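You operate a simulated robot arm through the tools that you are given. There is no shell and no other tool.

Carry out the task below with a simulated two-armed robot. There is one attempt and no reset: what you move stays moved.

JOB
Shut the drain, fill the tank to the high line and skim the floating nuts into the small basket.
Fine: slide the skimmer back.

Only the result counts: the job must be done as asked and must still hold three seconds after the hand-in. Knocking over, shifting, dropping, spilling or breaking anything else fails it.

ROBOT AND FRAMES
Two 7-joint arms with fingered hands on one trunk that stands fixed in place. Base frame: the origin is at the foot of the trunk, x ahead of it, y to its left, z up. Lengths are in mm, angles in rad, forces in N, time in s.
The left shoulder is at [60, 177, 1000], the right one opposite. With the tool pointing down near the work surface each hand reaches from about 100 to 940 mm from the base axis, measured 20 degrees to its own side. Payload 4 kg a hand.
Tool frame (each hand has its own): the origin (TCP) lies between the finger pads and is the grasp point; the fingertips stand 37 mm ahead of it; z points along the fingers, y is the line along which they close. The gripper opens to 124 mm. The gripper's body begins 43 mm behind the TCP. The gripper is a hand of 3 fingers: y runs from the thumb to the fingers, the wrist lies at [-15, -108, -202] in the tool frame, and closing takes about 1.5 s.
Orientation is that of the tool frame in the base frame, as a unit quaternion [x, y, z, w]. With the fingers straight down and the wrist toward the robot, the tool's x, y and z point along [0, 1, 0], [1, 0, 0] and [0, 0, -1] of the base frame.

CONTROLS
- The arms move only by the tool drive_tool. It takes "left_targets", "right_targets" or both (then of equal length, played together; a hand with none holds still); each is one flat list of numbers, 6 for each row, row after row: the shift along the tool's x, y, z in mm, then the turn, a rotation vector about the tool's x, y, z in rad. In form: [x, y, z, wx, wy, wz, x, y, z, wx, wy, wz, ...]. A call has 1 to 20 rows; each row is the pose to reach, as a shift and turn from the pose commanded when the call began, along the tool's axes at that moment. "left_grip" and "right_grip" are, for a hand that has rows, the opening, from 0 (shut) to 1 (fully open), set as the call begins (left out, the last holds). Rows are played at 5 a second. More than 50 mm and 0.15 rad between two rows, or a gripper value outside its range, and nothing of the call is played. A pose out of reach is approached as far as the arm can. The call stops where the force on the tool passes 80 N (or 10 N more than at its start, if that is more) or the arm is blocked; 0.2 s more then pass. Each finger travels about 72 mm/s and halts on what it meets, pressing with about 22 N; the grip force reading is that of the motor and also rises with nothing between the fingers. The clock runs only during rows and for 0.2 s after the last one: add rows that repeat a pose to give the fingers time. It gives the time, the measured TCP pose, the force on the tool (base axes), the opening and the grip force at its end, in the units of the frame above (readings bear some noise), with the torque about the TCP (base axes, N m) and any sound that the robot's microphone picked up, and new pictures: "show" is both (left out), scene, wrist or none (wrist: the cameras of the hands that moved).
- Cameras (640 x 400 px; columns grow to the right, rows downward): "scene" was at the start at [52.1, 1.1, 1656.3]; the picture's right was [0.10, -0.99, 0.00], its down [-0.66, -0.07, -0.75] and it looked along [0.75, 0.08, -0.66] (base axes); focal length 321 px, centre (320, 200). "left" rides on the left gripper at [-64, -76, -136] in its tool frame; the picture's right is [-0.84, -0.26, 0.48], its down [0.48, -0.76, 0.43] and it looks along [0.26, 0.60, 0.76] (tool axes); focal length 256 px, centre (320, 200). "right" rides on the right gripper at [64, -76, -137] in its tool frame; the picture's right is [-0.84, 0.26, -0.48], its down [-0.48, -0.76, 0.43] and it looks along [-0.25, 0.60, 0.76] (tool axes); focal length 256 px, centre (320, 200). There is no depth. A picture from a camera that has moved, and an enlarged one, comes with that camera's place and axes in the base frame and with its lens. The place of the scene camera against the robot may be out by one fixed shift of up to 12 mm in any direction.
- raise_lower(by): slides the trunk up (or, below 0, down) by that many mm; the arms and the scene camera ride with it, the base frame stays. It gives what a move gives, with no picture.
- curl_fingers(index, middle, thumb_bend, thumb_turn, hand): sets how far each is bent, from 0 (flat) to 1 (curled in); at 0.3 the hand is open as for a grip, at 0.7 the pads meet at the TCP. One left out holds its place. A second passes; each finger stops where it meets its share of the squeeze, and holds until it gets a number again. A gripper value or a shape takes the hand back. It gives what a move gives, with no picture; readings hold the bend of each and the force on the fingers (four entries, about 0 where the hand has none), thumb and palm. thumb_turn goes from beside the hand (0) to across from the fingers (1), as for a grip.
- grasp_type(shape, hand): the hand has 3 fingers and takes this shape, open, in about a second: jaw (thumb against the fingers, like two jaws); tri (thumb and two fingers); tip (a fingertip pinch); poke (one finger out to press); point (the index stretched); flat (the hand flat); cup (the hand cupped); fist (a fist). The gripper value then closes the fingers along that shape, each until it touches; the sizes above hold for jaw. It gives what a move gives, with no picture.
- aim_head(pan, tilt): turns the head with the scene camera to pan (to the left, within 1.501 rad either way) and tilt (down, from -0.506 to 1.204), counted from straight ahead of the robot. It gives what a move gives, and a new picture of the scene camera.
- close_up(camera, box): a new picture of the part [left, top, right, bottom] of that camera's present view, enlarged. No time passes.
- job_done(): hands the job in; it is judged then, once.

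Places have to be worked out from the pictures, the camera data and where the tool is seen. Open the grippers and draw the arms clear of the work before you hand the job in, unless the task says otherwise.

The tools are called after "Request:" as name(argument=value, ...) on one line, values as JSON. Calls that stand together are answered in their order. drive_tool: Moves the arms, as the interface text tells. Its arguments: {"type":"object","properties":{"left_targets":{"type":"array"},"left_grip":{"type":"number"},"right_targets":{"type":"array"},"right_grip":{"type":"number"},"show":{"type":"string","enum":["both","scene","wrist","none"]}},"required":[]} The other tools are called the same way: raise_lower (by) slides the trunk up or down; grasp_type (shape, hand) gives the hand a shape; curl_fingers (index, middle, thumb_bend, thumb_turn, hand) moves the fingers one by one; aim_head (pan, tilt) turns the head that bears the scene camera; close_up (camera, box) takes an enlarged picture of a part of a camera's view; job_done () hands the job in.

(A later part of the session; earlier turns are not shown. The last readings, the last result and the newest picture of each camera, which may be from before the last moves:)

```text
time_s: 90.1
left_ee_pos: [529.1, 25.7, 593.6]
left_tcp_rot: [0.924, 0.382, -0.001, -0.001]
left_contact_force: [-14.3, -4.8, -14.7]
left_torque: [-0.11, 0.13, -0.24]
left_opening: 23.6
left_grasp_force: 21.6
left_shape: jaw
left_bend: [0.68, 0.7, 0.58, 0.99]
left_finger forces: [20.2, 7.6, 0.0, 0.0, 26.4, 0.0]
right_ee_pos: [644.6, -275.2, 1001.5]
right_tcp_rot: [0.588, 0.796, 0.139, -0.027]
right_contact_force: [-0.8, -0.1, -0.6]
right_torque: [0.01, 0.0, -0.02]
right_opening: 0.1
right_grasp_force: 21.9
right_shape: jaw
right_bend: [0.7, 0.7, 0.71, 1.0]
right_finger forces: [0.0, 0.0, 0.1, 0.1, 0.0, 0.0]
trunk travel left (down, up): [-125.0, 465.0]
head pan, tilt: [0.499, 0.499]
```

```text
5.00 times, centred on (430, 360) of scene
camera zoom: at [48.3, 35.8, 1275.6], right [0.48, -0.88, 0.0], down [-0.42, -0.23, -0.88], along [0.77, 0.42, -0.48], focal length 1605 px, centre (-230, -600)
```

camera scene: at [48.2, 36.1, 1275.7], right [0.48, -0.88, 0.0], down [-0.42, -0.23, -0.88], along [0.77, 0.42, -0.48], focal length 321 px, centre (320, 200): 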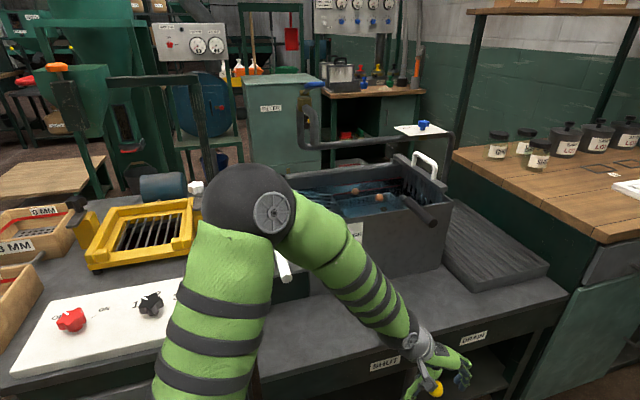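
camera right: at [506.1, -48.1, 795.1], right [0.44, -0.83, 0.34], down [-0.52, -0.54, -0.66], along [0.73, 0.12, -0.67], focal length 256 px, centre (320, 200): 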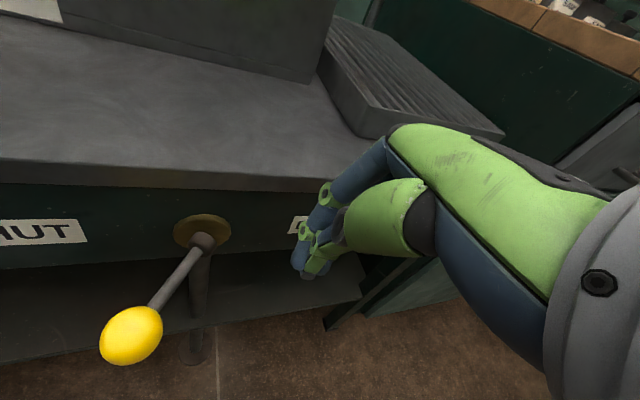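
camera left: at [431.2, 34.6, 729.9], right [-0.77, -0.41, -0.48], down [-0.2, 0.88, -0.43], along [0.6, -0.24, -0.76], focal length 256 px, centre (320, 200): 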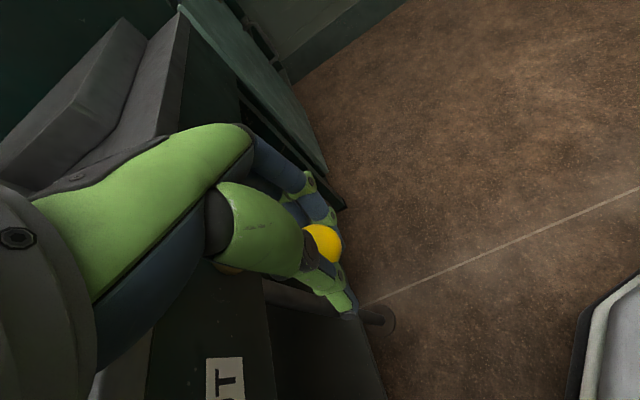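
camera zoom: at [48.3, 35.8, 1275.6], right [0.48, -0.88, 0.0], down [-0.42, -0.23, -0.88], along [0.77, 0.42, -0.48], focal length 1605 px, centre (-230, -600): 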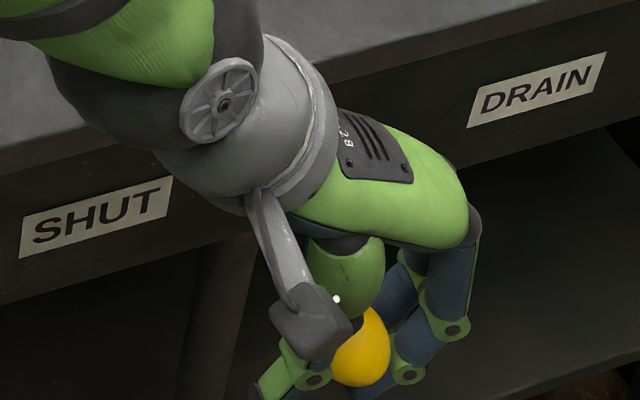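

The drain runs slowly at this opening, with a drop of about half a millimetre. I'll open it wider, about 25°, for one second.

Request:
drive_tool(left_targets=[-6, 11, 0, 0, 0, 0, -11, 22, 0, 0, 0, 0, -13.7, 31, 0, 0, 0, 0, -13.7, 31, 0, 0, 0, 0, -13.7, 31, 0, 0, 0, 0, -11, 22, 0, 0, 0, 0, -6, 10, 0, 0, 0, 0, 0, 0, 0, 0, 0, 0, 0, 0, 0, 0, 0, 0], show="none")

Request:
close_up(camera="scene", box=[345, 170, 375, 195])

Request:
close_up(camera="scene", box=[320, 140, 450, 240])

```text
time_s: 92.1
left_ee_pos: [527.8, 27.8, 594.3]
left_tcp_rot: [0.924, 0.382, -0.002, 0.001]
left_contact_force: [-16.7, -7.6, -13.5]
left_torque: [-0.17, 0.19, -0.27]
left_opening: 22.8
left_grasp_force: 21.9
left_shape: jaw
left_bend: [0.68, 0.7, 0.59, 1.0]
left_finger forces: [21.2, 7.7, 0.1, 0.0, 26.2, 0.0]
right_ee_pos: [643.8, -275.9, 1002.8]
right_tcp_rot: [0.588, 0.796, 0.14, -0.027]
right_contact_force: [-0.8, -0.5, -0.1]
right_torque: [-0.03, 0.0, 0.02]
right_opening: 0.3
right_grasp_force: 21.9
right_shape: jaw
right_bend: [0.7, 0.7, 0.71, 1.0]
right_finger forces: [0.0, 0.0, 0.0, 0.0, 0.2, 0.1]
trunk travel left (down, up): [-125.0, 465.0]
head pan, tilt: [0.499, 0.499]
```

```text
16.00 times, centred on (360, 182) of scene
camera zoom: at [48.0, 35.7, 1275.7], right [0.48, -0.88, 0.0], down [-0.42, -0.23, -0.88], along [0.77, 0.42, -0.48], focal length 5136 px, centre (-320, 480)
```

zoom: 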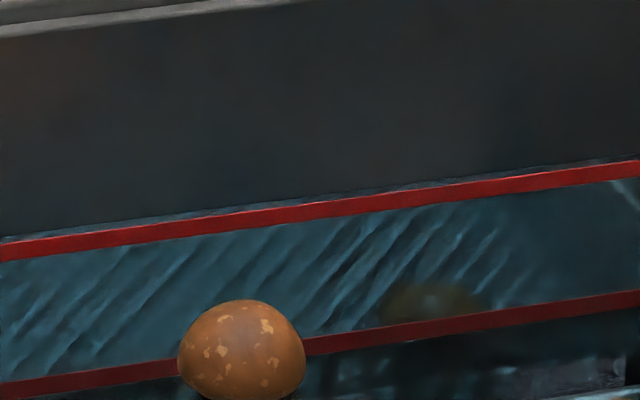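

```text
4.00 times, centred on (385, 190) of scene
camera zoom: at [48.0, 35.7, 1275.7], right [0.48, -0.88, 0.0], down [-0.42, -0.23, -0.88], along [0.77, 0.42, -0.48], focal length 1284 px, centre (60, 240)
```

zoom: 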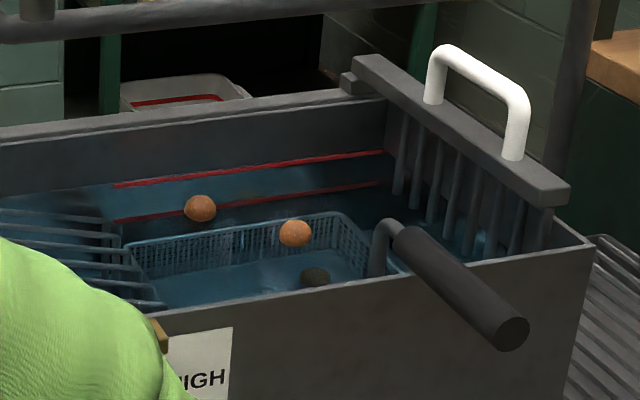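

The drop is now clear, about 3 mm, and the strip above the red band has halved. I'll repeat the same opening once more.

Request:
drive_tool(left_targets=[-6, 11, 0, 0, 0, 0, -11, 22, 0, 0, 0, 0, -13.7, 31, 0, 0, 0, 0, -13.7, 31, 0, 0, 0, 0, -13.7, 31, 0, 0, 0, 0, -11, 22, 0, 0, 0, 0, -6, 10, 0, 0, 0, 0, 0, 0, 0, 0, 0, 0, 0, 0, 0, 0, 0, 0], show="none")

Request:
close_up(camera="scene", box=[345, 170, 375, 195])

Request:
close_up(camera="scene", box=[320, 140, 450, 240])

```text
time_s: 94.1
left_ee_pos: [528.3, 27.8, 593.0]
left_tcp_rot: [0.924, 0.382, -0.001, -0.002]
left_contact_force: [-21.7, -7.3, -12.0]
left_torque: [-0.1, 0.27, -0.39]
left_opening: 22.4
left_grasp_force: 22.4
left_shape: jaw
left_bend: [0.68, 0.7, 0.59, 1.0]
left_finger forces: [23.0, 7.5, 0.0, 0.0, 26.6, 0.0]
right_ee_pos: [644.0, -275.9, 1001.4]
right_tcp_rot: [0.588, 0.796, 0.139, -0.028]
right_contact_force: [-0.3, -0.3, -0.4]
right_torque: [0.0, 0.01, 0.01]
right_opening: 0.2
right_grasp_force: 22.0
right_shape: jaw
right_bend: [0.7, 0.7, 0.71, 1.0]
right_finger forces: [0.0, 0.0, 0.0, 0.1, 0.0, 0.0]
trunk travel left (down, up): [-125.0, 465.0]
head pan, tilt: [0.499, 0.499]
```

```text
16.00 times, centred on (360, 182) of scene
camera zoom: at [47.8, 35.6, 1275.6], right [0.48, -0.88, 0.0], down [-0.42, -0.23, -0.88], along [0.77, 0.42, -0.48], focal length 5136 px, centre (-320, 480)
```

zoom: 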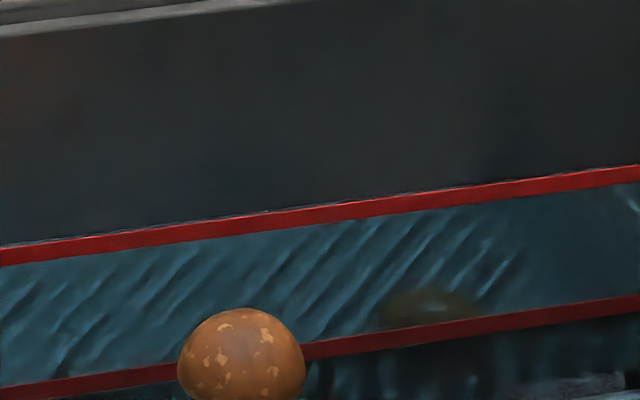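

```text
4.00 times, centred on (385, 190) of scene
camera zoom: at [47.8, 35.6, 1275.6], right [0.48, -0.88, 0.0], down [-0.42, -0.23, -0.88], along [0.77, 0.42, -0.48], focal length 1284 px, centre (60, 240)
```

zoom: 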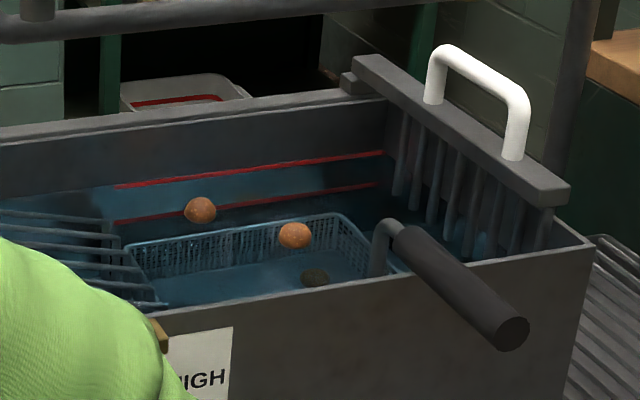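

The waterline is now right at the upper edge of the red band, still a few millimetres above its centre. I'll open once more for a slightly longer time.

Request:
drive_tool(left_targets=[-6, 11, 0, 0, 0, 0, -11, 22, 0, 0, 0, 0, -13.7, 31, 0, 0, 0, 0, -13.7, 31, 0, 0, 0, 0, -13.7, 31, 0, 0, 0, 0, -13.7, 31, 0, 0, 0, 0, -11, 22, 0, 0, 0, 0, -6, 10, 0, 0, 0, 0, 0, 0, 0, 0, 0, 0, 0, 0, 0, 0, 0, 0], show="none")

Request:
close_up(camera="scene", box=[345, 170, 375, 195])

Request:
close_up(camera="scene", box=[385, 165, 415, 190])

```text
time_s: 96.3
left_ee_pos: [528.1, 30.0, 592.5]
left_tcp_rot: [0.924, 0.382, -0.001, -0.002]
left_contact_force: [-20.5, -9.8, -20.2]
left_torque: [-0.09, 0.27, -0.42]
left_opening: 21.7
left_grasp_force: 22.6
left_shape: jaw
left_bend: [0.68, 0.7, 0.59, 1.0]
left_finger forces: [25.5, 8.1, 0.1, 0.0, 24.4, 0.0]
right_ee_pos: [645.7, -274.7, 1003.0]
right_tcp_rot: [0.588, 0.796, 0.139, -0.028]
right_contact_force: [-0.3, 0.2, -0.5]
right_torque: [0.06, 0.01, 0.0]
right_opening: 0.0
right_grasp_force: 21.9
right_shape: jaw
right_bend: [0.7, 0.7, 0.71, 1.0]
right_finger forces: [0.0, 0.0, 0.1, 0.0, 0.0, 0.0]
trunk travel left (down, up): [-125.0, 465.0]
head pan, tilt: [0.499, 0.499]
```

```text
16.00 times, centred on (360, 182) of scene
camera zoom: at [48.1, 35.5, 1275.6], right [0.48, -0.88, 0.0], down [-0.42, -0.23, -0.88], along [0.77, 0.42, -0.48], focal length 5136 px, centre (-320, 480)
```

zoom: 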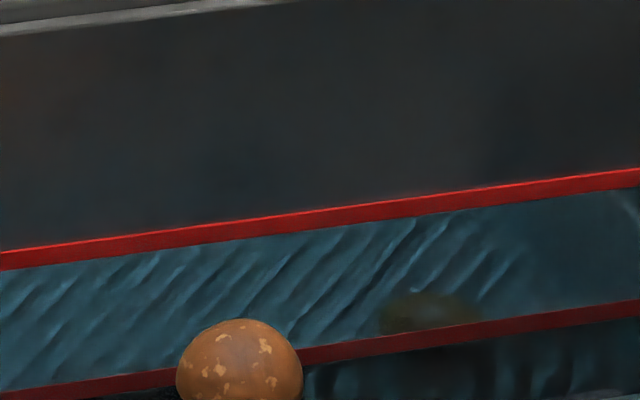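

```text
16.00 times, centred on (400, 178) of scene
camera zoom: at [48.1, 35.5, 1275.6], right [0.48, -0.88, 0.0], down [-0.42, -0.23, -0.88], along [0.77, 0.42, -0.48], focal length 5136 px, centre (-960, 560)
```

zoom: 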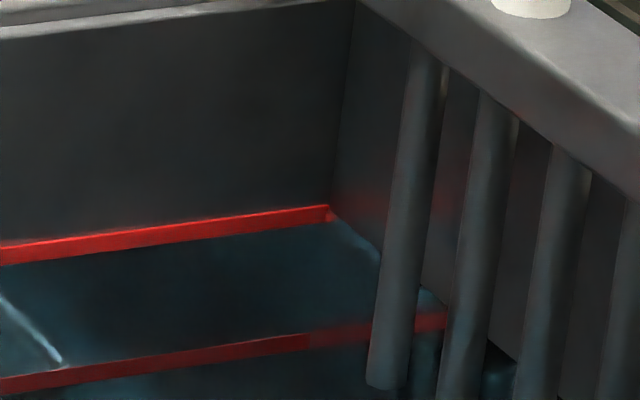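

Now the upper rim of the band is dry and the rest is under water. The level is about 2–3 mm above the band's centre, so I'll do one more short opening.

Request:
drive_tool(left_targets=[-6, 11, 0, 0, 0, 0, -11, 22, 0, 0, 0, 0, -13.7, 31, 0, 0, 0, 0, -13.7, 31, 0, 0, 0, 0, -13.7, 31, 0, 0, 0, 0, -13.7, 31, 0, 0, 0, 0, -11, 22, 0, 0, 0, 0, -6, 10, 0, 0, 0, 0, 0, 0, 0, 0, 0, 0, 0, 0, 0, 0, 0, 0], show="none")

Request:
close_up(camera="scene", box=[345, 170, 375, 195])

Request:
close_up(camera="scene", box=[385, 165, 415, 190])

```text
time_s: 98.5
left_ee_pos: [528.9, 26.2, 592.9]
left_tcp_rot: [0.924, 0.382, -0.002, 0.0]
left_contact_force: [-21.9, -8.5, -16.0]
left_torque: [-0.1, 0.33, -0.42]
left_opening: 22.3
left_grasp_force: 22.3
left_shape: jaw
left_bend: [0.68, 0.7, 0.59, 0.99]
left_finger forces: [23.4, 7.8, 0.0, 0.1, 25.6, 0.0]
right_ee_pos: [644.6, -276.3, 1001.7]
right_tcp_rot: [0.588, 0.796, 0.139, -0.029]
right_contact_force: [-0.5, 0.8, 0.2]
right_torque: [-0.02, 0.01, -0.01]
right_opening: 0.0
right_grasp_force: 21.7
right_shape: jaw
right_bend: [0.7, 0.7, 0.71, 1.0]
right_finger forces: [0.0, 0.0, 0.0, 0.0, 0.0, 0.1]
trunk travel left (down, up): [-125.0, 465.0]
head pan, tilt: [0.499, 0.499]
```

```text
16.00 times, centred on (360, 182) of scene
camera zoom: at [47.9, 35.6, 1275.7], right [0.48, -0.88, 0.0], down [-0.42, -0.23, -0.88], along [0.77, 0.42, -0.48], focal length 5136 px, centre (-320, 480)
```

zoom: 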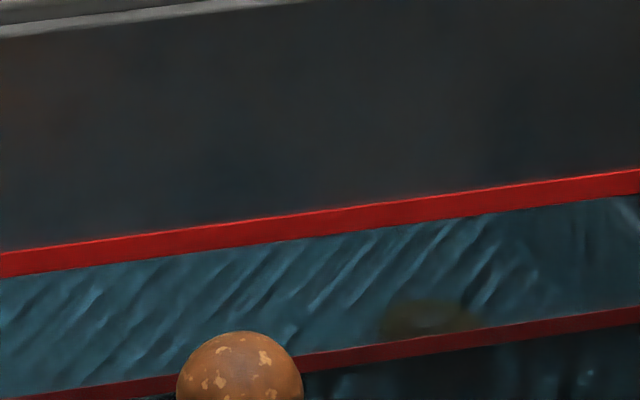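

```text
16.00 times, centred on (400, 178) of scene
camera zoom: at [47.9, 35.6, 1275.7], right [0.48, -0.88, 0.0], down [-0.42, -0.23, -0.88], along [0.77, 0.42, -0.48], focal length 5136 px, centre (-960, 560)
```

zoom: 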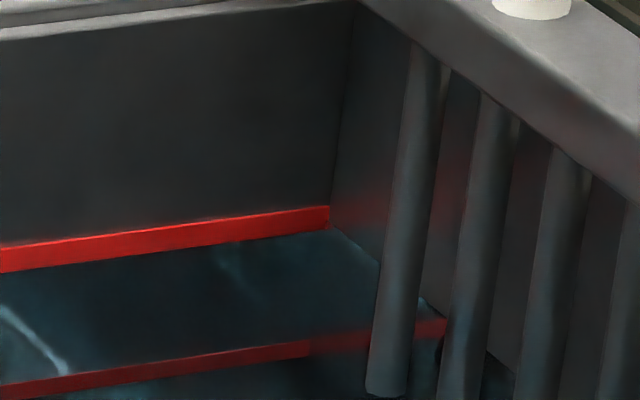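

The band is now mostly bright, with roughly its upper third to half dry. The level is about 1.5 mm above its centre. One last brief opening should bring it to the middle.

Request:
drive_tool(left_targets=[-6, 11, 0, 0, 0, 0, -11, 22, 0, 0, 0, 0, -13.7, 31, 0, 0, 0, 0, -13.7, 31, 0, 0, 0, 0, -11, 22, 0, 0, 0, 0, -6, 10, 0, 0, 0, 0, 0, 0, 0, 0, 0, 0, 0, -1, 0, 0, 0, 0], show="none")

Request:
close_up(camera="scene", box=[345, 170, 375, 195])

Request:
close_up(camera="scene", box=[385, 165, 415, 190])

```text
time_s: 100.3
left_ee_pos: [527.3, 28.2, 593.6]
left_tcp_rot: [0.924, 0.382, -0.002, -0.002]
left_contact_force: [-19.0, -9.7, -24.7]
left_torque: [-0.04, 0.27, -0.43]
left_opening: 21.5
left_grasp_force: 22.4
left_shape: jaw
left_bend: [0.68, 0.7, 0.59, 1.0]
left_finger forces: [26.4, 9.1, 0.1, 0.1, 24.2, 0.0]
right_ee_pos: [643.9, -275.3, 1000.4]
right_tcp_rot: [0.588, 0.796, 0.139, -0.027]
right_contact_force: [-0.7, 0.8, 0.5]
right_torque: [-0.01, -0.01, 0.01]
right_opening: 0.0
right_grasp_force: 22.0
right_shape: jaw
right_bend: [0.7, 0.7, 0.71, 1.0]
right_finger forces: [0.0, 0.0, 0.0, 0.1, 0.0, 0.1]
trunk travel left (down, up): [-125.0, 465.0]
head pan, tilt: [0.499, 0.499]
```

```text
16.00 times, centred on (360, 182) of scene
camera zoom: at [48.5, 35.6, 1275.5], right [0.48, -0.88, 0.0], down [-0.42, -0.23, -0.88], along [0.77, 0.42, -0.48], focal length 5136 px, centre (-320, 480)
```

zoom: 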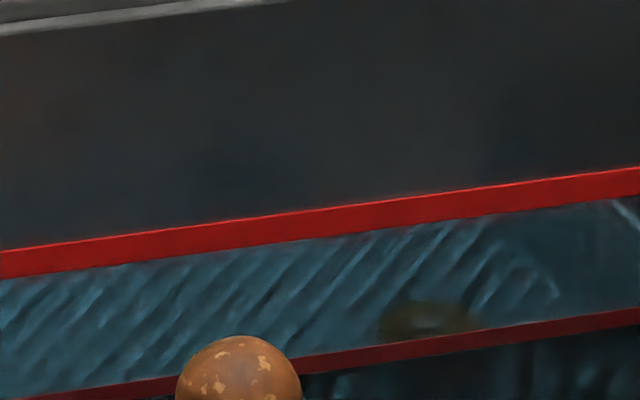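

```text
16.00 times, centred on (400, 178) of scene
camera zoom: at [48.5, 35.6, 1275.5], right [0.48, -0.88, 0.0], down [-0.42, -0.23, -0.88], along [0.77, 0.42, -0.48], focal length 5136 px, centre (-960, 560)
```

zoom: 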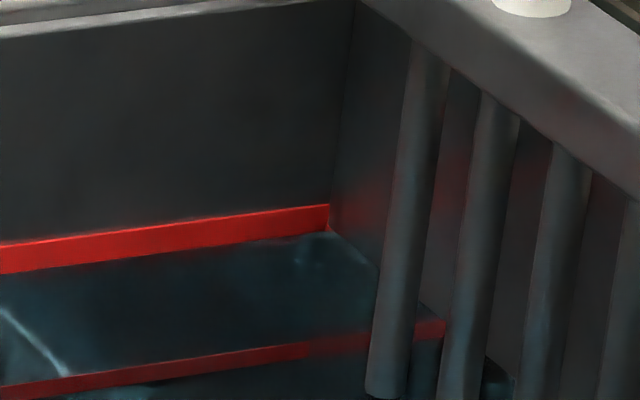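

The waterline now sits in the middle of the HIGH band. I'll open the hand, then nudge the knob from its right side toward SHUT to be sure it's fully closed.

Request:
drive_tool(left_targets=[0, 0, 0, 0, 0, 0, 0, 0, 0, 0, 0, 0, 0, 0, 0, 0, 0, 0, 0, 0, 0, 0, 0, 0, 0, 0, 0, 0, 0, 0, 0, -12, 0, 0, 0, 0, 0, -24, 0, 0, 0, 0, 0, -34, 0, 0, 0, 0, 0, -40, 0, 0, 0, 0, 0, -44, 0, 0, 0, 0], left_grip=1, show="wrist")

Request:
close_up(camera="scene", box=[380, 320, 480, 400])

Request:
close_up(camera="scene", box=[345, 170, 375, 195])

```text
time_s: 102.5
left_ee_pos: [499.2, 61.5, 595.1]
left_tcp_rot: [0.923, 0.384, 0.0, 0.0]
left_contact_force: [0.2, -0.2, -0.6]
left_torque: [-0.03, -0.01, 0.0]
left_opening: 123.8
left_grasp_force: 0.1
left_shape: jaw
left_bend: [0.3, 0.3, 0.3, 0.98]
left_finger forces: [0.4, 0.1, 0.1, 0.0, 0.0, 0.0]
right_ee_pos: [645.4, -274.9, 1003.2]
right_tcp_rot: [0.589, 0.796, 0.14, -0.027]
right_contact_force: [-1.0, -0.1, -0.5]
right_torque: [-0.01, -0.01, 0.0]
right_opening: 0.0
right_grasp_force: 22.2
right_shape: jaw
right_bend: [0.7, 0.7, 0.71, 1.0]
right_finger forces: [0.0, 0.0, 0.0, 0.1, 0.0, 0.1]
trunk travel left (down, up): [-125.0, 465.0]
head pan, tilt: [0.499, 0.499]
camera left: at [400.5, 68.9, 731.2], right [-0.77, -0.41, -0.48], down [-0.2, 0.88, -0.43], along [0.6, -0.24, -0.76], focal length 256 px, centre (320, 200)
```

left: 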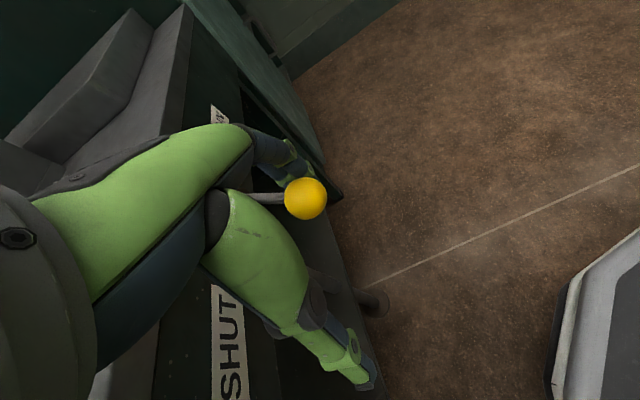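

```text
5.00 times, centred on (430, 360) of scene
camera zoom: at [48.3, 36.0, 1275.7], right [0.48, -0.88, 0.0], down [-0.42, -0.23, -0.88], along [0.77, 0.42, -0.48], focal length 1605 px, centre (-230, -600)
```

zoom: 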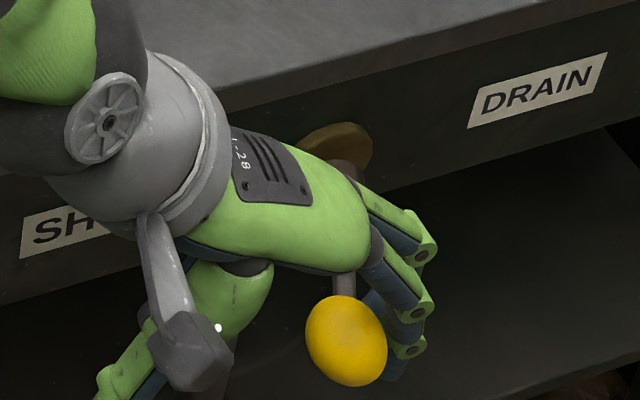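

```text
16.00 times, centred on (360, 182) of scene
camera zoom: at [48.3, 36.0, 1275.7], right [0.48, -0.88, 0.0], down [-0.42, -0.23, -0.88], along [0.77, 0.42, -0.48], focal length 5136 px, centre (-320, 480)
```

zoom: 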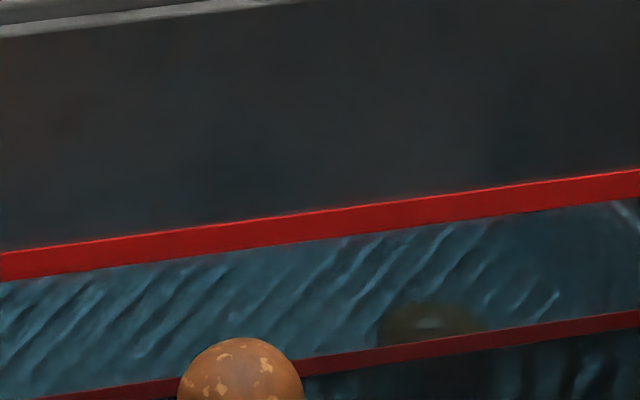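

The knob is at e1≈353, its SHUT stop, and the fingers are nearly touching it. I'll press a few millimetres more to feel the stop.

Request:
drive_tool(left_targets=[0, -5, 0, 0, 0, 0, 0, -10, 0, 0, 0, 0, 0, -14, 0, 0, 0, 0], show="none")

Request:
close_up(camera="scene", box=[380, 320, 480, 400])

```text
time_s: 103.3
left_ee_pos: [490.0, 69.4, 594.8]
left_tcp_rot: [0.924, 0.383, 0.001, 0.001]
left_contact_force: [12.5, -11.1, -5.8]
left_torque: [0.25, 0.18, 0.13]
left_opening: 123.8
left_grasp_force: 0.1
left_shape: jaw
left_bend: [0.24, 0.3, 0.3, 0.98]
left_finger forces: [13.4, 1.8, 0.0, 0.0, 0.0, 0.0]
right_ee_pos: [645.1, -276.5, 1000.9]
right_tcp_rot: [0.589, 0.796, 0.139, -0.028]
right_contact_force: [0.7, 1.0, 0.6]
right_torque: [0.0, 0.0, 0.01]
right_opening: 0.0
right_grasp_force: 22.3
right_shape: jaw
right_bend: [0.7, 0.7, 0.71, 1.0]
right_finger forces: [0.0, 0.0, 0.1, 0.0, 0.0, 0.0]
trunk travel left (down, up): [-125.0, 465.0]
head pan, tilt: [0.499, 0.499]
```

```text
5.00 times, centred on (430, 360) of scene
camera zoom: at [49.4, 35.3, 1275.5], right [0.48, -0.88, 0.0], down [-0.42, -0.23, -0.88], along [0.77, 0.42, -0.48], focal length 1605 px, centre (-230, -600)
```

zoom: 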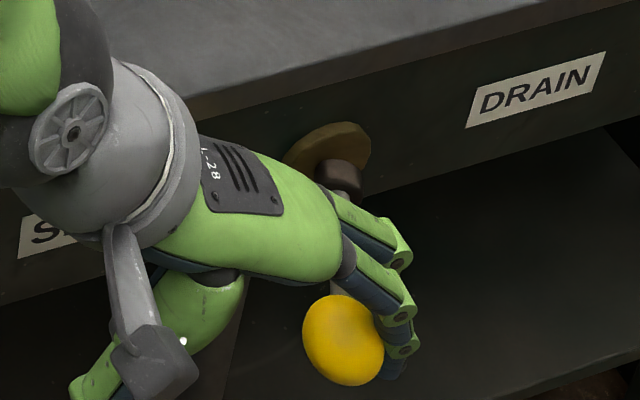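

About 17 N with no movement, so the drain is firmly shut. I'll centre the hand off the knob and raise it straight up.

Request:
drive_tool(left_targets=[0, 20, 0, 0, 0, 0, 0, 40, 0, 0, 0, 0, 0, 55, 0, 0, 0, 0, 0, 55, -45, 0, 0, 0, 0, 55, -90, 0, 0, 0, 0, 55, -135, 0, 0, 0, 0, 55, -180, 0, 0, 0, 0, 55, -225, 0, 0, 0, 0, 55, -270, 0, 0, 0, 0, 55, -310, 0, 0, 0], show="scene")

Request:
raise_lower(by=400)

Request:
aim_head(pan=0.5, tilt=0.75)

Request:
close_up(camera="scene", box=[325, 240, 350, 275])

```text
time_s: 105.5
left_ee_pos: [524.2, 32.2, 902.9]
left_tcp_rot: [0.924, 0.383, 0.001, 0.0]
left_contact_force: [-0.6, 0.1, -0.2]
left_torque: [0.0, 0.03, 0.0]
left_opening: 123.8
left_grasp_force: 0.1
left_shape: jaw
left_bend: [0.3, 0.3, 0.3, 0.98]
left_finger forces: [0.0, 0.0, 0.1, 0.0, 0.1, 0.1]
right_ee_pos: [645.4, -275.2, 1000.6]
right_tcp_rot: [0.589, 0.796, 0.139, -0.027]
right_contact_force: [0.4, -0.3, -0.5]
right_torque: [0.01, -0.01, 0.0]
right_opening: 0.0
right_grasp_force: 22.1
right_shape: jaw
right_bend: [0.7, 0.7, 0.71, 1.0]
right_finger forces: [0.1, 0.0, 0.0, 0.1, 0.0, 0.0]
trunk travel left (down, up): [-125.0, 465.0]
head pan, tilt: [0.499, 0.499]
camera scene: at [48.3, 36.0, 1275.6], right [0.48, -0.88, 0.0], down [-0.42, -0.23, -0.88], along [0.77, 0.42, -0.48], focal length 321 px, centre (320, 200)
```

scene: 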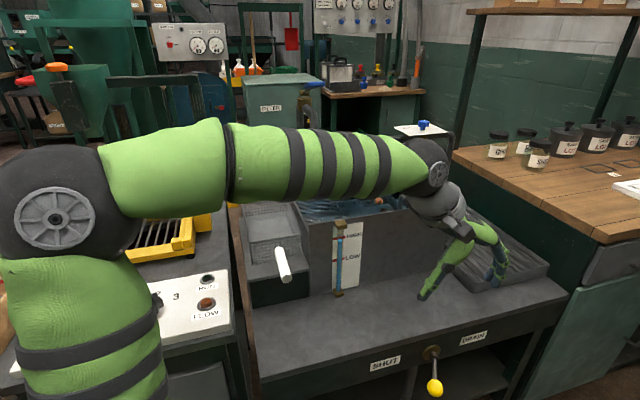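

```text
time_s: 109.3
left_ee_pos: [524.7, 31.4, 1301.2]
left_tcp_rot: [0.924, 0.383, 0.0, 0.0]
left_contact_force: [0.2, 0.1, -0.7]
left_torque: [0.04, -0.01, 0.01]
left_opening: 123.8
left_grasp_force: 0.1
left_shape: jaw
left_bend: [0.3, 0.3, 0.3, 0.98]
left_finger forces: [0.0, 0.0, 0.1, 0.0, 0.0, 0.0]
right_ee_pos: [644.1, -275.0, 1402.1]
right_tcp_rot: [0.588, 0.796, 0.139, -0.028]
right_contact_force: [0.2, -0.4, -0.5]
right_torque: [0.0, 0.0, -0.02]
right_opening: 0.1
right_grasp_force: 21.8
right_shape: jaw
right_bend: [0.7, 0.7, 0.71, 1.0]
right_finger forces: [0.0, 0.0, 0.0, 0.0, 0.1, 0.0]
trunk travel left (down, up): [-525.0, 65.0]
head pan, tilt: [0.499, 0.499]
```

```text
time_s: 110.1
left_ee_pos: [524.5, 32.5, 1300.5]
left_tcp_rot: [0.924, 0.384, 0.0, 0.001]
left_contact_force: [-1.1, -0.1, -0.7]
left_torque: [-0.02, -0.02, 0.02]
left_opening: 124.0
left_grasp_force: 0.0
left_shape: jaw
left_bend: [0.3, 0.3, 0.3, 0.98]
left_finger forces: [0.1, 0.0, 0.1, 0.0, 0.0, 0.0]
right_ee_pos: [644.5, -276.0, 1402.2]
right_tcp_rot: [0.589, 0.796, 0.139, -0.028]
right_contact_force: [0.5, 0.1, -0.3]
right_torque: [0.01, -0.01, -0.02]
right_opening: 0.0
right_grasp_force: 21.9
right_shape: jaw
right_bend: [0.7, 0.7, 0.71, 1.0]
right_finger forces: [0.0, 0.1, 0.1, 0.0, 0.0, 0.0]
trunk travel left (down, up): [-525.0, 65.0]
head pan, tilt: [0.499, 0.75]
camera scene: at [41.3, 32.2, 1653.8], right [0.48, -0.88, 0.0], down [-0.6, -0.33, -0.73], along [0.64, 0.35, -0.68], focal length 321 px, centre (320, 200)
```

scene: 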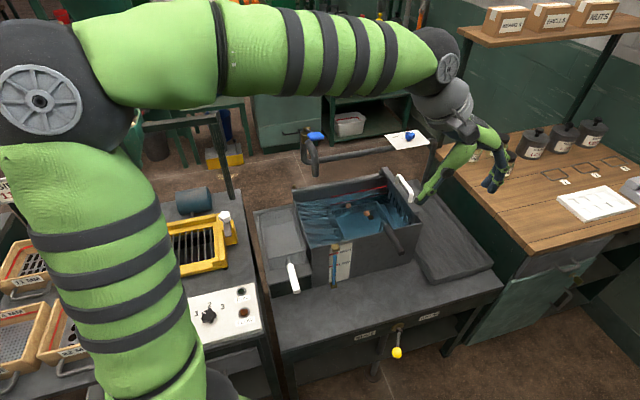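

```text
11.43 times, centred on (338, 258) of scene
camera zoom: at [41.3, 32.2, 1653.8], right [0.48, -0.88, 0.0], down [-0.6, -0.33, -0.73], along [0.64, 0.35, -0.68], focal length 3669 px, centre (120, -457)
```

zoom: 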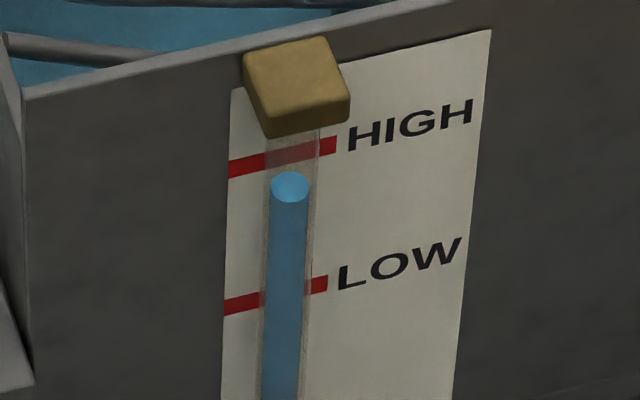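

From this height the gauge reads 76% of the gap, exactly what the parallax estimate predicts for a true HIGH level, and the inner band agrees. Next the skimmer: I'll bring the open left hand, tilted forward, to a point back from the white handle (e1≈504, e2≈716–818, z≈955).

Request:
drive_tool(left_targets=[29.4, 17.3, 22.8, 0, 0.0667, 0, 58.9, 34.7, 45.6, 0, 0.1333, 0, 88.3, 52, 68.3, 0, 0.2, 0, 117.8, 69.3, 91.1, 0, 0.2667, 0, 147.2, 86.7, 113.9, 0, 0.3333, 0, 176.7, 104, 136.7, 0, 0.4, 0, 206.1, 121.3, 159.4, 0, 0.4667, 0, 235.6, 138.7, 182.2, 0, 0.5333, 0, 265, 156, 205, 0, 0.6, 0], show="both")

```text
time_s: 112.1
left_ee_pos: [824.4, 108.2, 1093.5]
left_tcp_rot: [0.883, 0.365, 0.273, -0.113]
left_contact_force: [-0.3, -0.1, -0.4]
left_torque: [0.0, -0.01, -0.02]
left_opening: 123.8
left_grasp_force: 0.0
left_shape: jaw
left_bend: [0.3, 0.3, 0.3, 0.98]
left_finger forces: [0.0, 0.0, 0.0, 0.0, 0.0, 0.0]
right_ee_pos: [646.5, -274.4, 1402.5]
right_tcp_rot: [0.588, 0.796, 0.138, -0.028]
right_contact_force: [-0.2, -0.1, 0.3]
right_torque: [-0.01, 0.03, 0.03]
right_opening: 0.1
right_grasp_force: 21.9
right_shape: jaw
right_bend: [0.7, 0.7, 0.71, 1.0]
right_finger forces: [0.0, 0.1, 0.0, 0.0, 0.0, 0.0]
trunk travel left (down, up): [-525.0, 65.0]
head pan, tilt: [0.499, 0.75]
camera scene: at [42.3, 32.0, 1653.7], right [0.48, -0.88, 0.0], down [-0.6, -0.33, -0.73], along [0.64, 0.35, -0.68], focal length 321 px, centre (320, 200)
camera left: at [678.5, 70.9, 1169.5], right [-0.48, -0.11, -0.87], down [-0.08, 0.99, -0.08], along [0.87, 0.03, -0.48], focal length 256 px, centre (320, 200)
```

scene: 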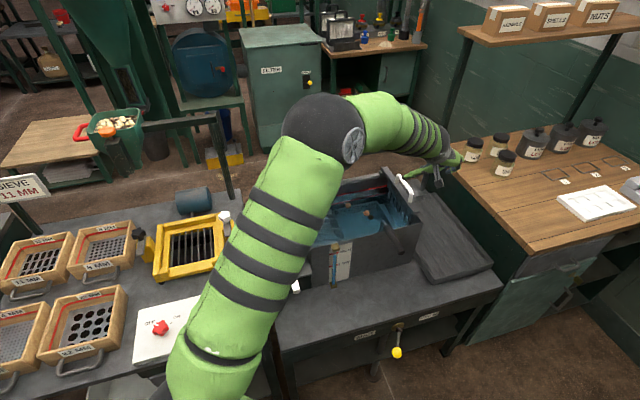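
left: 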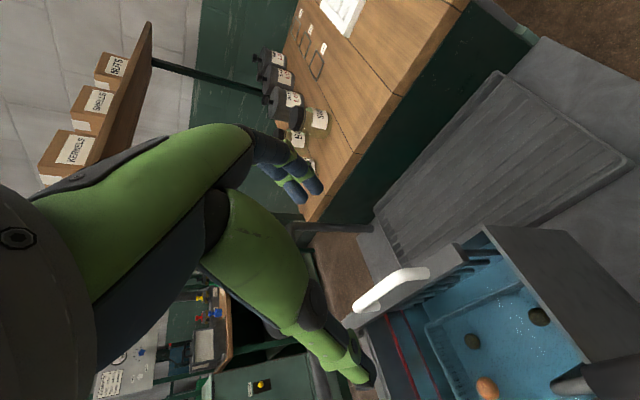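

I'm in position at e1≈506, and the handle is visible ahead in the wrist view. I'll zoom in to fix its exact place.

Request:
close_up(camera="left", box=[320, 230, 480, 350])

Request:
close_up(camera="scene", box=[370, 150, 460, 230])

```text
3.33 times, centred on (400, 290) of left
camera zoom: at [678.5, 70.9, 1169.5], right [-0.48, -0.11, -0.87], down [-0.08, 0.99, -0.08], along [0.87, 0.03, -0.48], focal length 853 px, centre (53, -100)
```

zoom: 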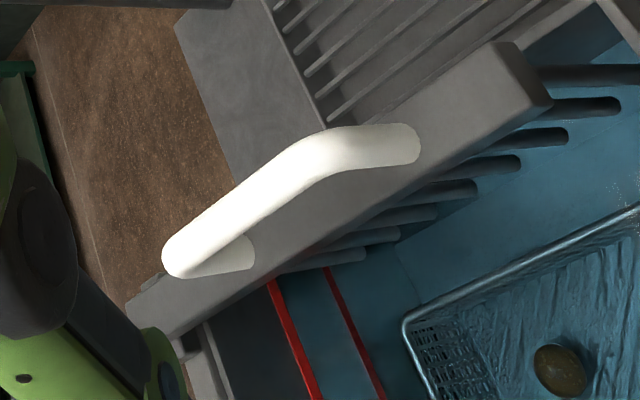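

```text
5.00 times, centred on (415, 190) of scene
camera zoom: at [42.3, 32.0, 1653.7], right [0.48, -0.88, 0.0], down [-0.6, -0.33, -0.73], along [0.64, 0.35, -0.68], focal length 1605 px, centre (-155, 250)
```

zoom: 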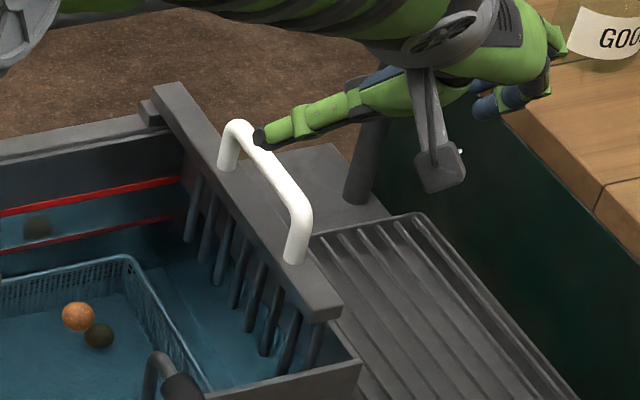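

The handle's place from the first survey matches this view (predicted and seen pixels agree), so the bar is at e1≈505, z≈952. I'll advance along the tool axis in two stages.

Request:
drive_tool(left_targets=[0, 0, 35, 0, 0, 0, 0, 0, 70, 0, 0, 0, 0, 0, 105, 0, 0, 0], show="both")

Request:
close_up(camera="scene", box=[370, 150, 460, 230])

Request:
close_up(camera="left", box=[240, 160, 480, 400])

```text
time_s: 112.9
left_ee_pos: [863.3, 150.1, 1009.7]
left_tcp_rot: [0.883, 0.365, 0.273, -0.113]
left_contact_force: [0.5, 0.4, -0.5]
left_torque: [0.0, -0.02, 0.04]
left_opening: 124.0
left_grasp_force: 0.1
left_shape: jaw
left_bend: [0.3, 0.3, 0.3, 0.98]
left_finger forces: [0.0, 0.0, 0.0, 0.0, 0.1, 0.0]
right_ee_pos: [645.3, -275.5, 1401.3]
right_tcp_rot: [0.589, 0.796, 0.139, -0.027]
right_contact_force: [0.0, -0.2, -0.5]
right_torque: [0.02, -0.04, 0.0]
right_opening: 0.1
right_grasp_force: 22.0
right_shape: jaw
right_bend: [0.7, 0.7, 0.71, 1.0]
right_finger forces: [0.0, 0.0, 0.0, 0.0, 0.0, 0.1]
trunk travel left (down, up): [-525.0, 65.0]
head pan, tilt: [0.499, 0.75]
camera scene: at [42.3, 32.6, 1653.7], right [0.48, -0.88, 0.0], down [-0.6, -0.33, -0.73], along [0.64, 0.35, -0.68], focal length 321 px, centre (320, 200)
camera left: at [718.0, 111.7, 1086.1], right [-0.48, -0.11, -0.87], down [-0.08, 0.99, -0.09], along [0.87, 0.03, -0.48], focal length 256 px, centre (320, 200)
```

scene: 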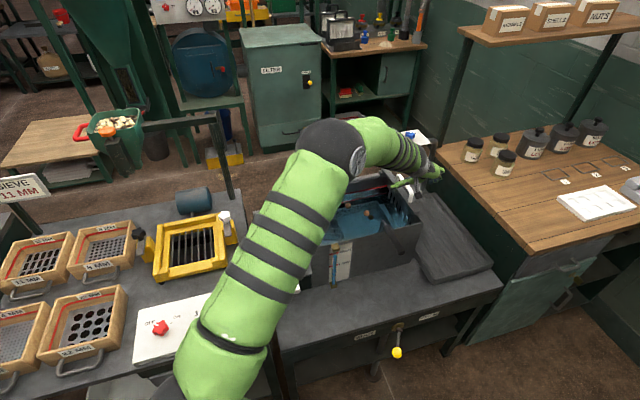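
left: 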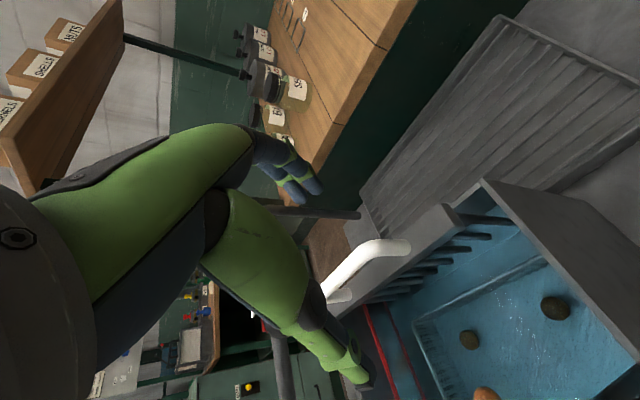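

```text
5.00 times, centred on (415, 190) of scene
camera zoom: at [42.3, 32.6, 1653.7], right [0.48, -0.88, 0.0], down [-0.6, -0.33, -0.73], along [0.64, 0.35, -0.68], focal length 1605 px, centre (-155, 250)
```

zoom: 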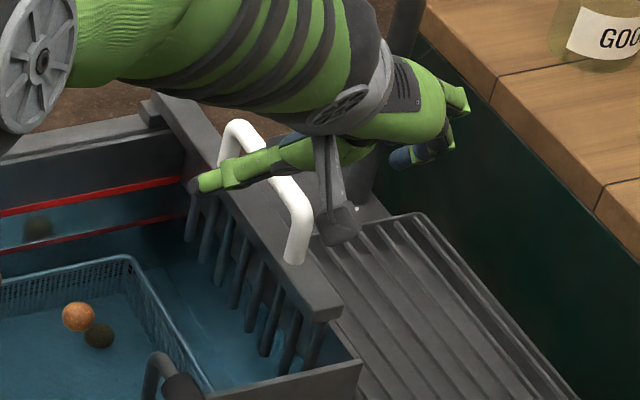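

```text
1.67 times, centred on (360, 280) of left
camera zoom: at [718.0, 111.7, 1086.1], right [-0.48, -0.11, -0.87], down [-0.08, 0.99, -0.09], along [0.87, 0.03, -0.48], focal length 427 px, centre (253, 67)
```

zoom: 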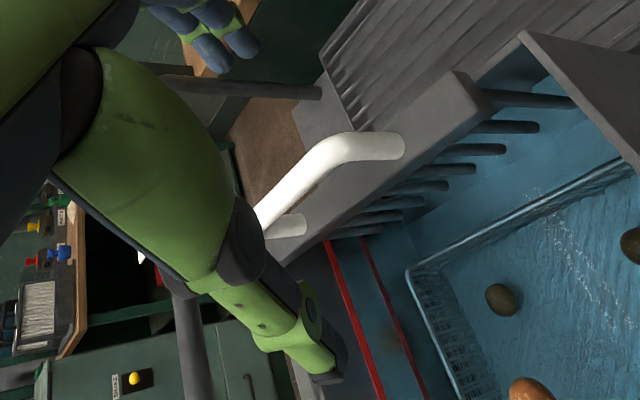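

The handle bar is between thumb and fingers. I'll advance the last 62 mm, keeping the fingertips above the skimmer's top plate, then close.

Request:
drive_tool(left_targets=[0, 0, 22, 0, 0, 0, 0, 0, 44, 0, 0, 0, 0, 0, 62, 0, 0, 0, 0, 0, 62, 0, 0, 0], show="wrist")

Request:
close_up(camera="scene", box=[370, 150, 460, 230])

```text
time_s: 113.9
left_ee_pos: [890.5, 174.3, 959.1]
left_tcp_rot: [0.882, 0.366, 0.273, -0.114]
left_contact_force: [-0.7, 0.1, 0.9]
left_torque: [-0.01, 0.0, 0.02]
left_opening: 123.7
left_grasp_force: 0.0
left_shape: jaw
left_bend: [0.3, 0.3, 0.3, 0.98]
left_finger forces: [0.0, 0.0, 0.0, 0.1, 0.0, 0.0]
right_ee_pos: [644.2, -275.7, 1401.5]
right_tcp_rot: [0.589, 0.796, 0.139, -0.028]
right_contact_force: [-0.1, 0.1, -0.2]
right_torque: [-0.04, -0.04, -0.01]
right_opening: 0.0
right_grasp_force: 22.5
right_shape: jaw
right_bend: [0.7, 0.7, 0.71, 1.0]
right_finger forces: [0.1, 0.0, 0.0, 0.1, 0.0, 0.0]
trunk travel left (down, up): [-525.0, 65.0]
head pan, tilt: [0.499, 0.75]
camera left: at [743.9, 137.8, 1035.9], right [-0.48, -0.12, -0.87], down [-0.08, 0.99, -0.09], along [0.87, 0.03, -0.48], focal length 256 px, centre (320, 200)
```

left: 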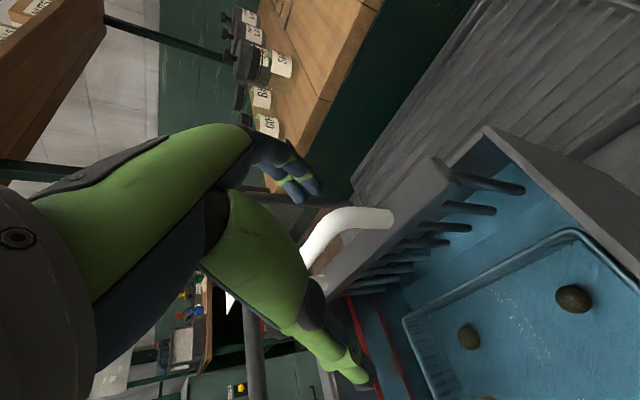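

```text
5.00 times, centred on (415, 190) of scene
camera zoom: at [40.9, 31.9, 1653.7], right [0.48, -0.88, 0.0], down [-0.6, -0.33, -0.73], along [0.64, 0.35, -0.68], focal length 1605 px, centre (-155, 250)
```

zoom: 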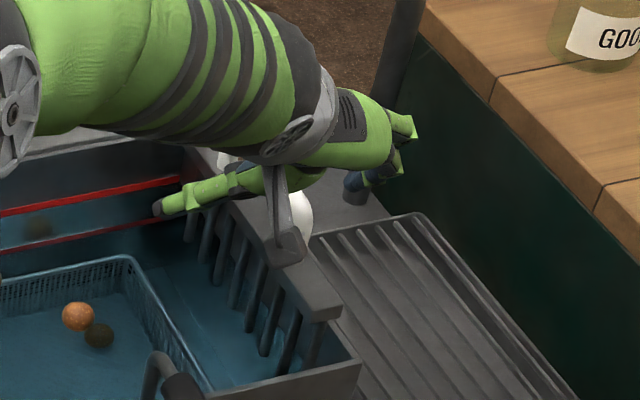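

In place at e1≈506, e2≈753, z≈959. I'll close the hand on the handle bar.

Request:
drive_tool(left_targets=[0, 0, 0, 0, 0, 0, 0, 0, 0, 0, 0, 0, 0, 0, 0, 0, 0, 0, 0, 0, 0, 0, 0, 0, 0, 0, 0, 0, 0, 0, 0, 0, 0, 0, 0, 0, 0, 0, 0, 0, 0, 0, 0, 0, 0, 0, 0, 0], left_grip=0, show="wrist")

Request:
close_up(camera="scene", box=[370, 150, 460, 230])

Request:
close_up(camera="left", box=[240, 160, 440, 360])

```text
time_s: 115.7
left_ee_pos: [889.6, 177.0, 958.1]
left_tcp_rot: [0.882, 0.366, 0.272, -0.114]
left_contact_force: [-3.4, 1.6, -5.9]
left_torque: [-0.04, 0.06, -0.01]
left_opening: 7.2
left_grasp_force: 21.8
left_shape: jaw
left_bend: [0.7, 0.68, 0.65, 1.0]
left_finger forces: [14.1, 5.8, 0.0, 0.0, 24.9, 0.0]
right_ee_pos: [643.8, -275.6, 1401.9]
right_tcp_rot: [0.588, 0.796, 0.139, -0.028]
right_contact_force: [0.8, 0.1, -0.4]
right_torque: [0.03, 0.03, 0.01]
right_opening: 0.0
right_grasp_force: 22.0
right_shape: jaw
right_bend: [0.7, 0.7, 0.71, 1.0]
right_finger forces: [0.1, 0.1, 0.0, 0.1, 0.1, 0.0]
trunk travel left (down, up): [-525.0, 65.0]
head pan, tilt: [0.499, 0.75]
camera left: at [743.8, 138.5, 1035.0], right [-0.48, -0.12, -0.87], down [-0.08, 0.99, -0.09], along [0.87, 0.03, -0.49], focal length 256 px, centre (320, 200)
```

left: 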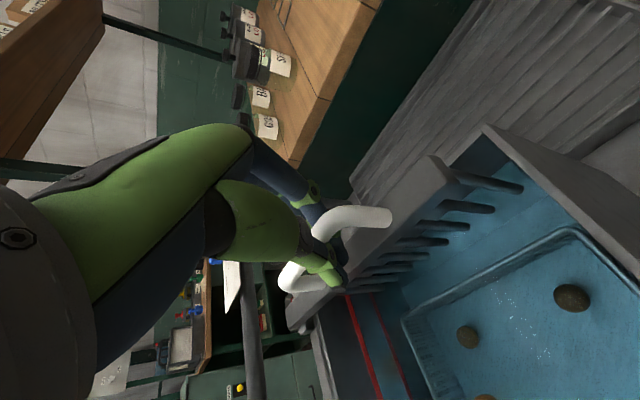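

```text
5.00 times, centred on (415, 190) of scene
camera zoom: at [41.5, 32.5, 1653.6], right [0.48, -0.88, 0.0], down [-0.6, -0.33, -0.73], along [0.64, 0.35, -0.68], focal length 1605 px, centre (-155, 250)
```

zoom: 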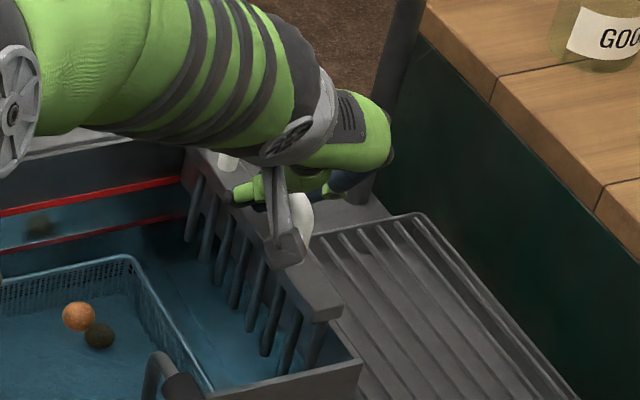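

```text
2.00 times, centred on (340, 260) of left
camera zoom: at [743.8, 138.5, 1035.0], right [-0.48, -0.12, -0.87], down [-0.08, 0.99, -0.09], along [0.87, 0.03, -0.49], focal length 512 px, centre (280, 80)
```

zoom: 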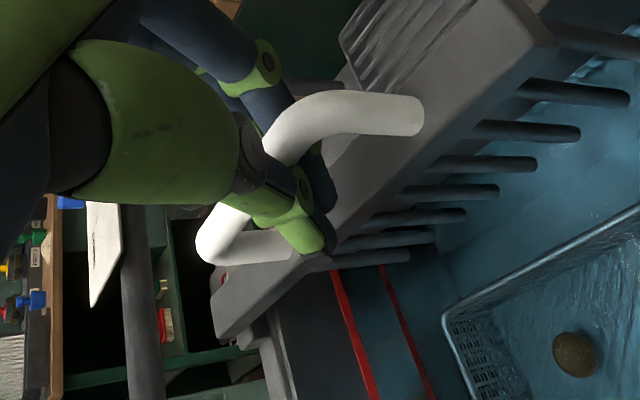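

The handle is held firmly. I'll start sliding the skimmer left (−y of the tool) slowly and watch the force.

Request:
drive_tool(left_targets=[0, -8, 0, 0, 0, 0, 0, -16, 0, 0, 0, 0, 0, -24, 0, 0, 0, 0, 0, -32, 0, 0, 0, 0, 0, -40, 0, 0, 0, 0, 0, -48, 0, 0, 0, 0, 0, -56, 0, 0, 0, 0], show="both")

Request:
close_up(camera="scene", box=[280, 150, 440, 260])

```text
time_s: 117.3
left_ee_pos: [849.6, 214.4, 959.6]
left_tcp_rot: [0.883, 0.366, 0.272, -0.113]
left_contact_force: [-2.4, -2.9, -5.5]
left_torque: [-0.09, 0.04, -0.05]
left_opening: 6.6
left_grasp_force: 21.5
left_shape: jaw
left_bend: [0.7, 0.68, 0.66, 1.0]
left_finger forces: [16.9, 6.1, 0.0, 0.0, 23.7, 0.0]
right_ee_pos: [644.0, -275.8, 1402.1]
right_tcp_rot: [0.588, 0.796, 0.139, -0.027]
right_contact_force: [0.2, -0.3, -0.2]
right_torque: [-0.01, -0.02, 0.0]
right_opening: 0.0
right_grasp_force: 22.2
right_shape: jaw
right_bend: [0.7, 0.7, 0.71, 1.0]
right_finger forces: [0.0, 0.0, 0.0, 0.0, 0.1, 0.0]
trunk travel left (down, up): [-525.0, 65.0]
head pan, tilt: [0.499, 0.75]
camera scene: at [41.6, 32.1, 1653.7], right [0.48, -0.88, 0.0], down [-0.6, -0.33, -0.73], along [0.64, 0.35, -0.68], focal length 321 px, centre (320, 200)
camera left: at [705.1, 177.5, 1034.8], right [-0.48, -0.11, -0.87], down [-0.08, 0.99, -0.09], along [0.87, 0.03, -0.48], focal length 256 px, centre (320, 200)
```

scene: 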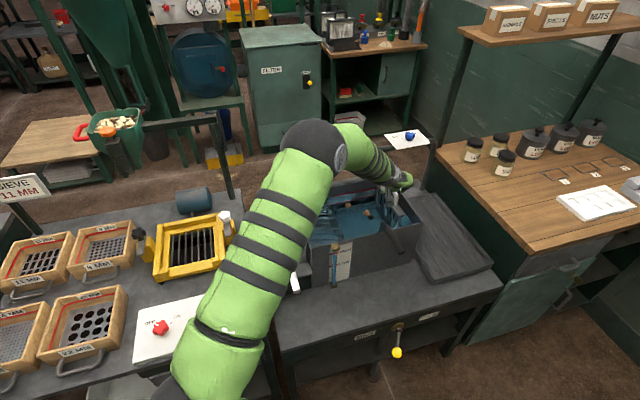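
left: 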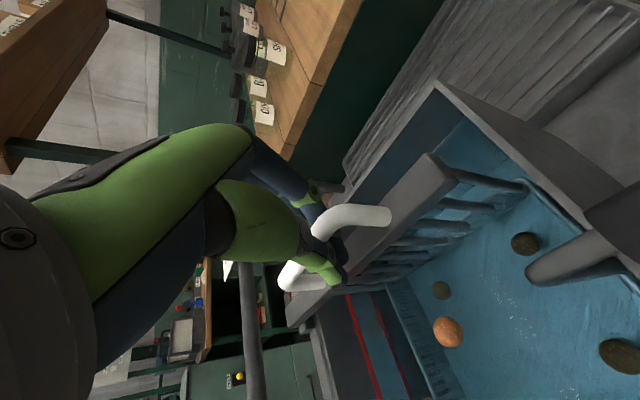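

```text
3.64 times, centred on (360, 205) of scene
camera zoom: at [41.6, 32.1, 1653.7], right [0.48, -0.88, 0.0], down [-0.6, -0.33, -0.73], along [0.64, 0.35, -0.68], focal length 1167 px, centre (174, 182)
```

zoom: 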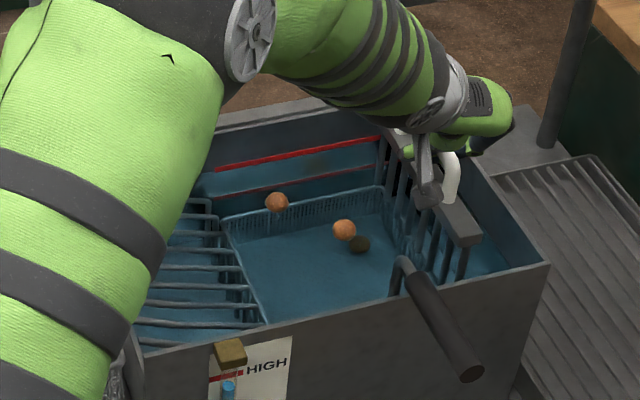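

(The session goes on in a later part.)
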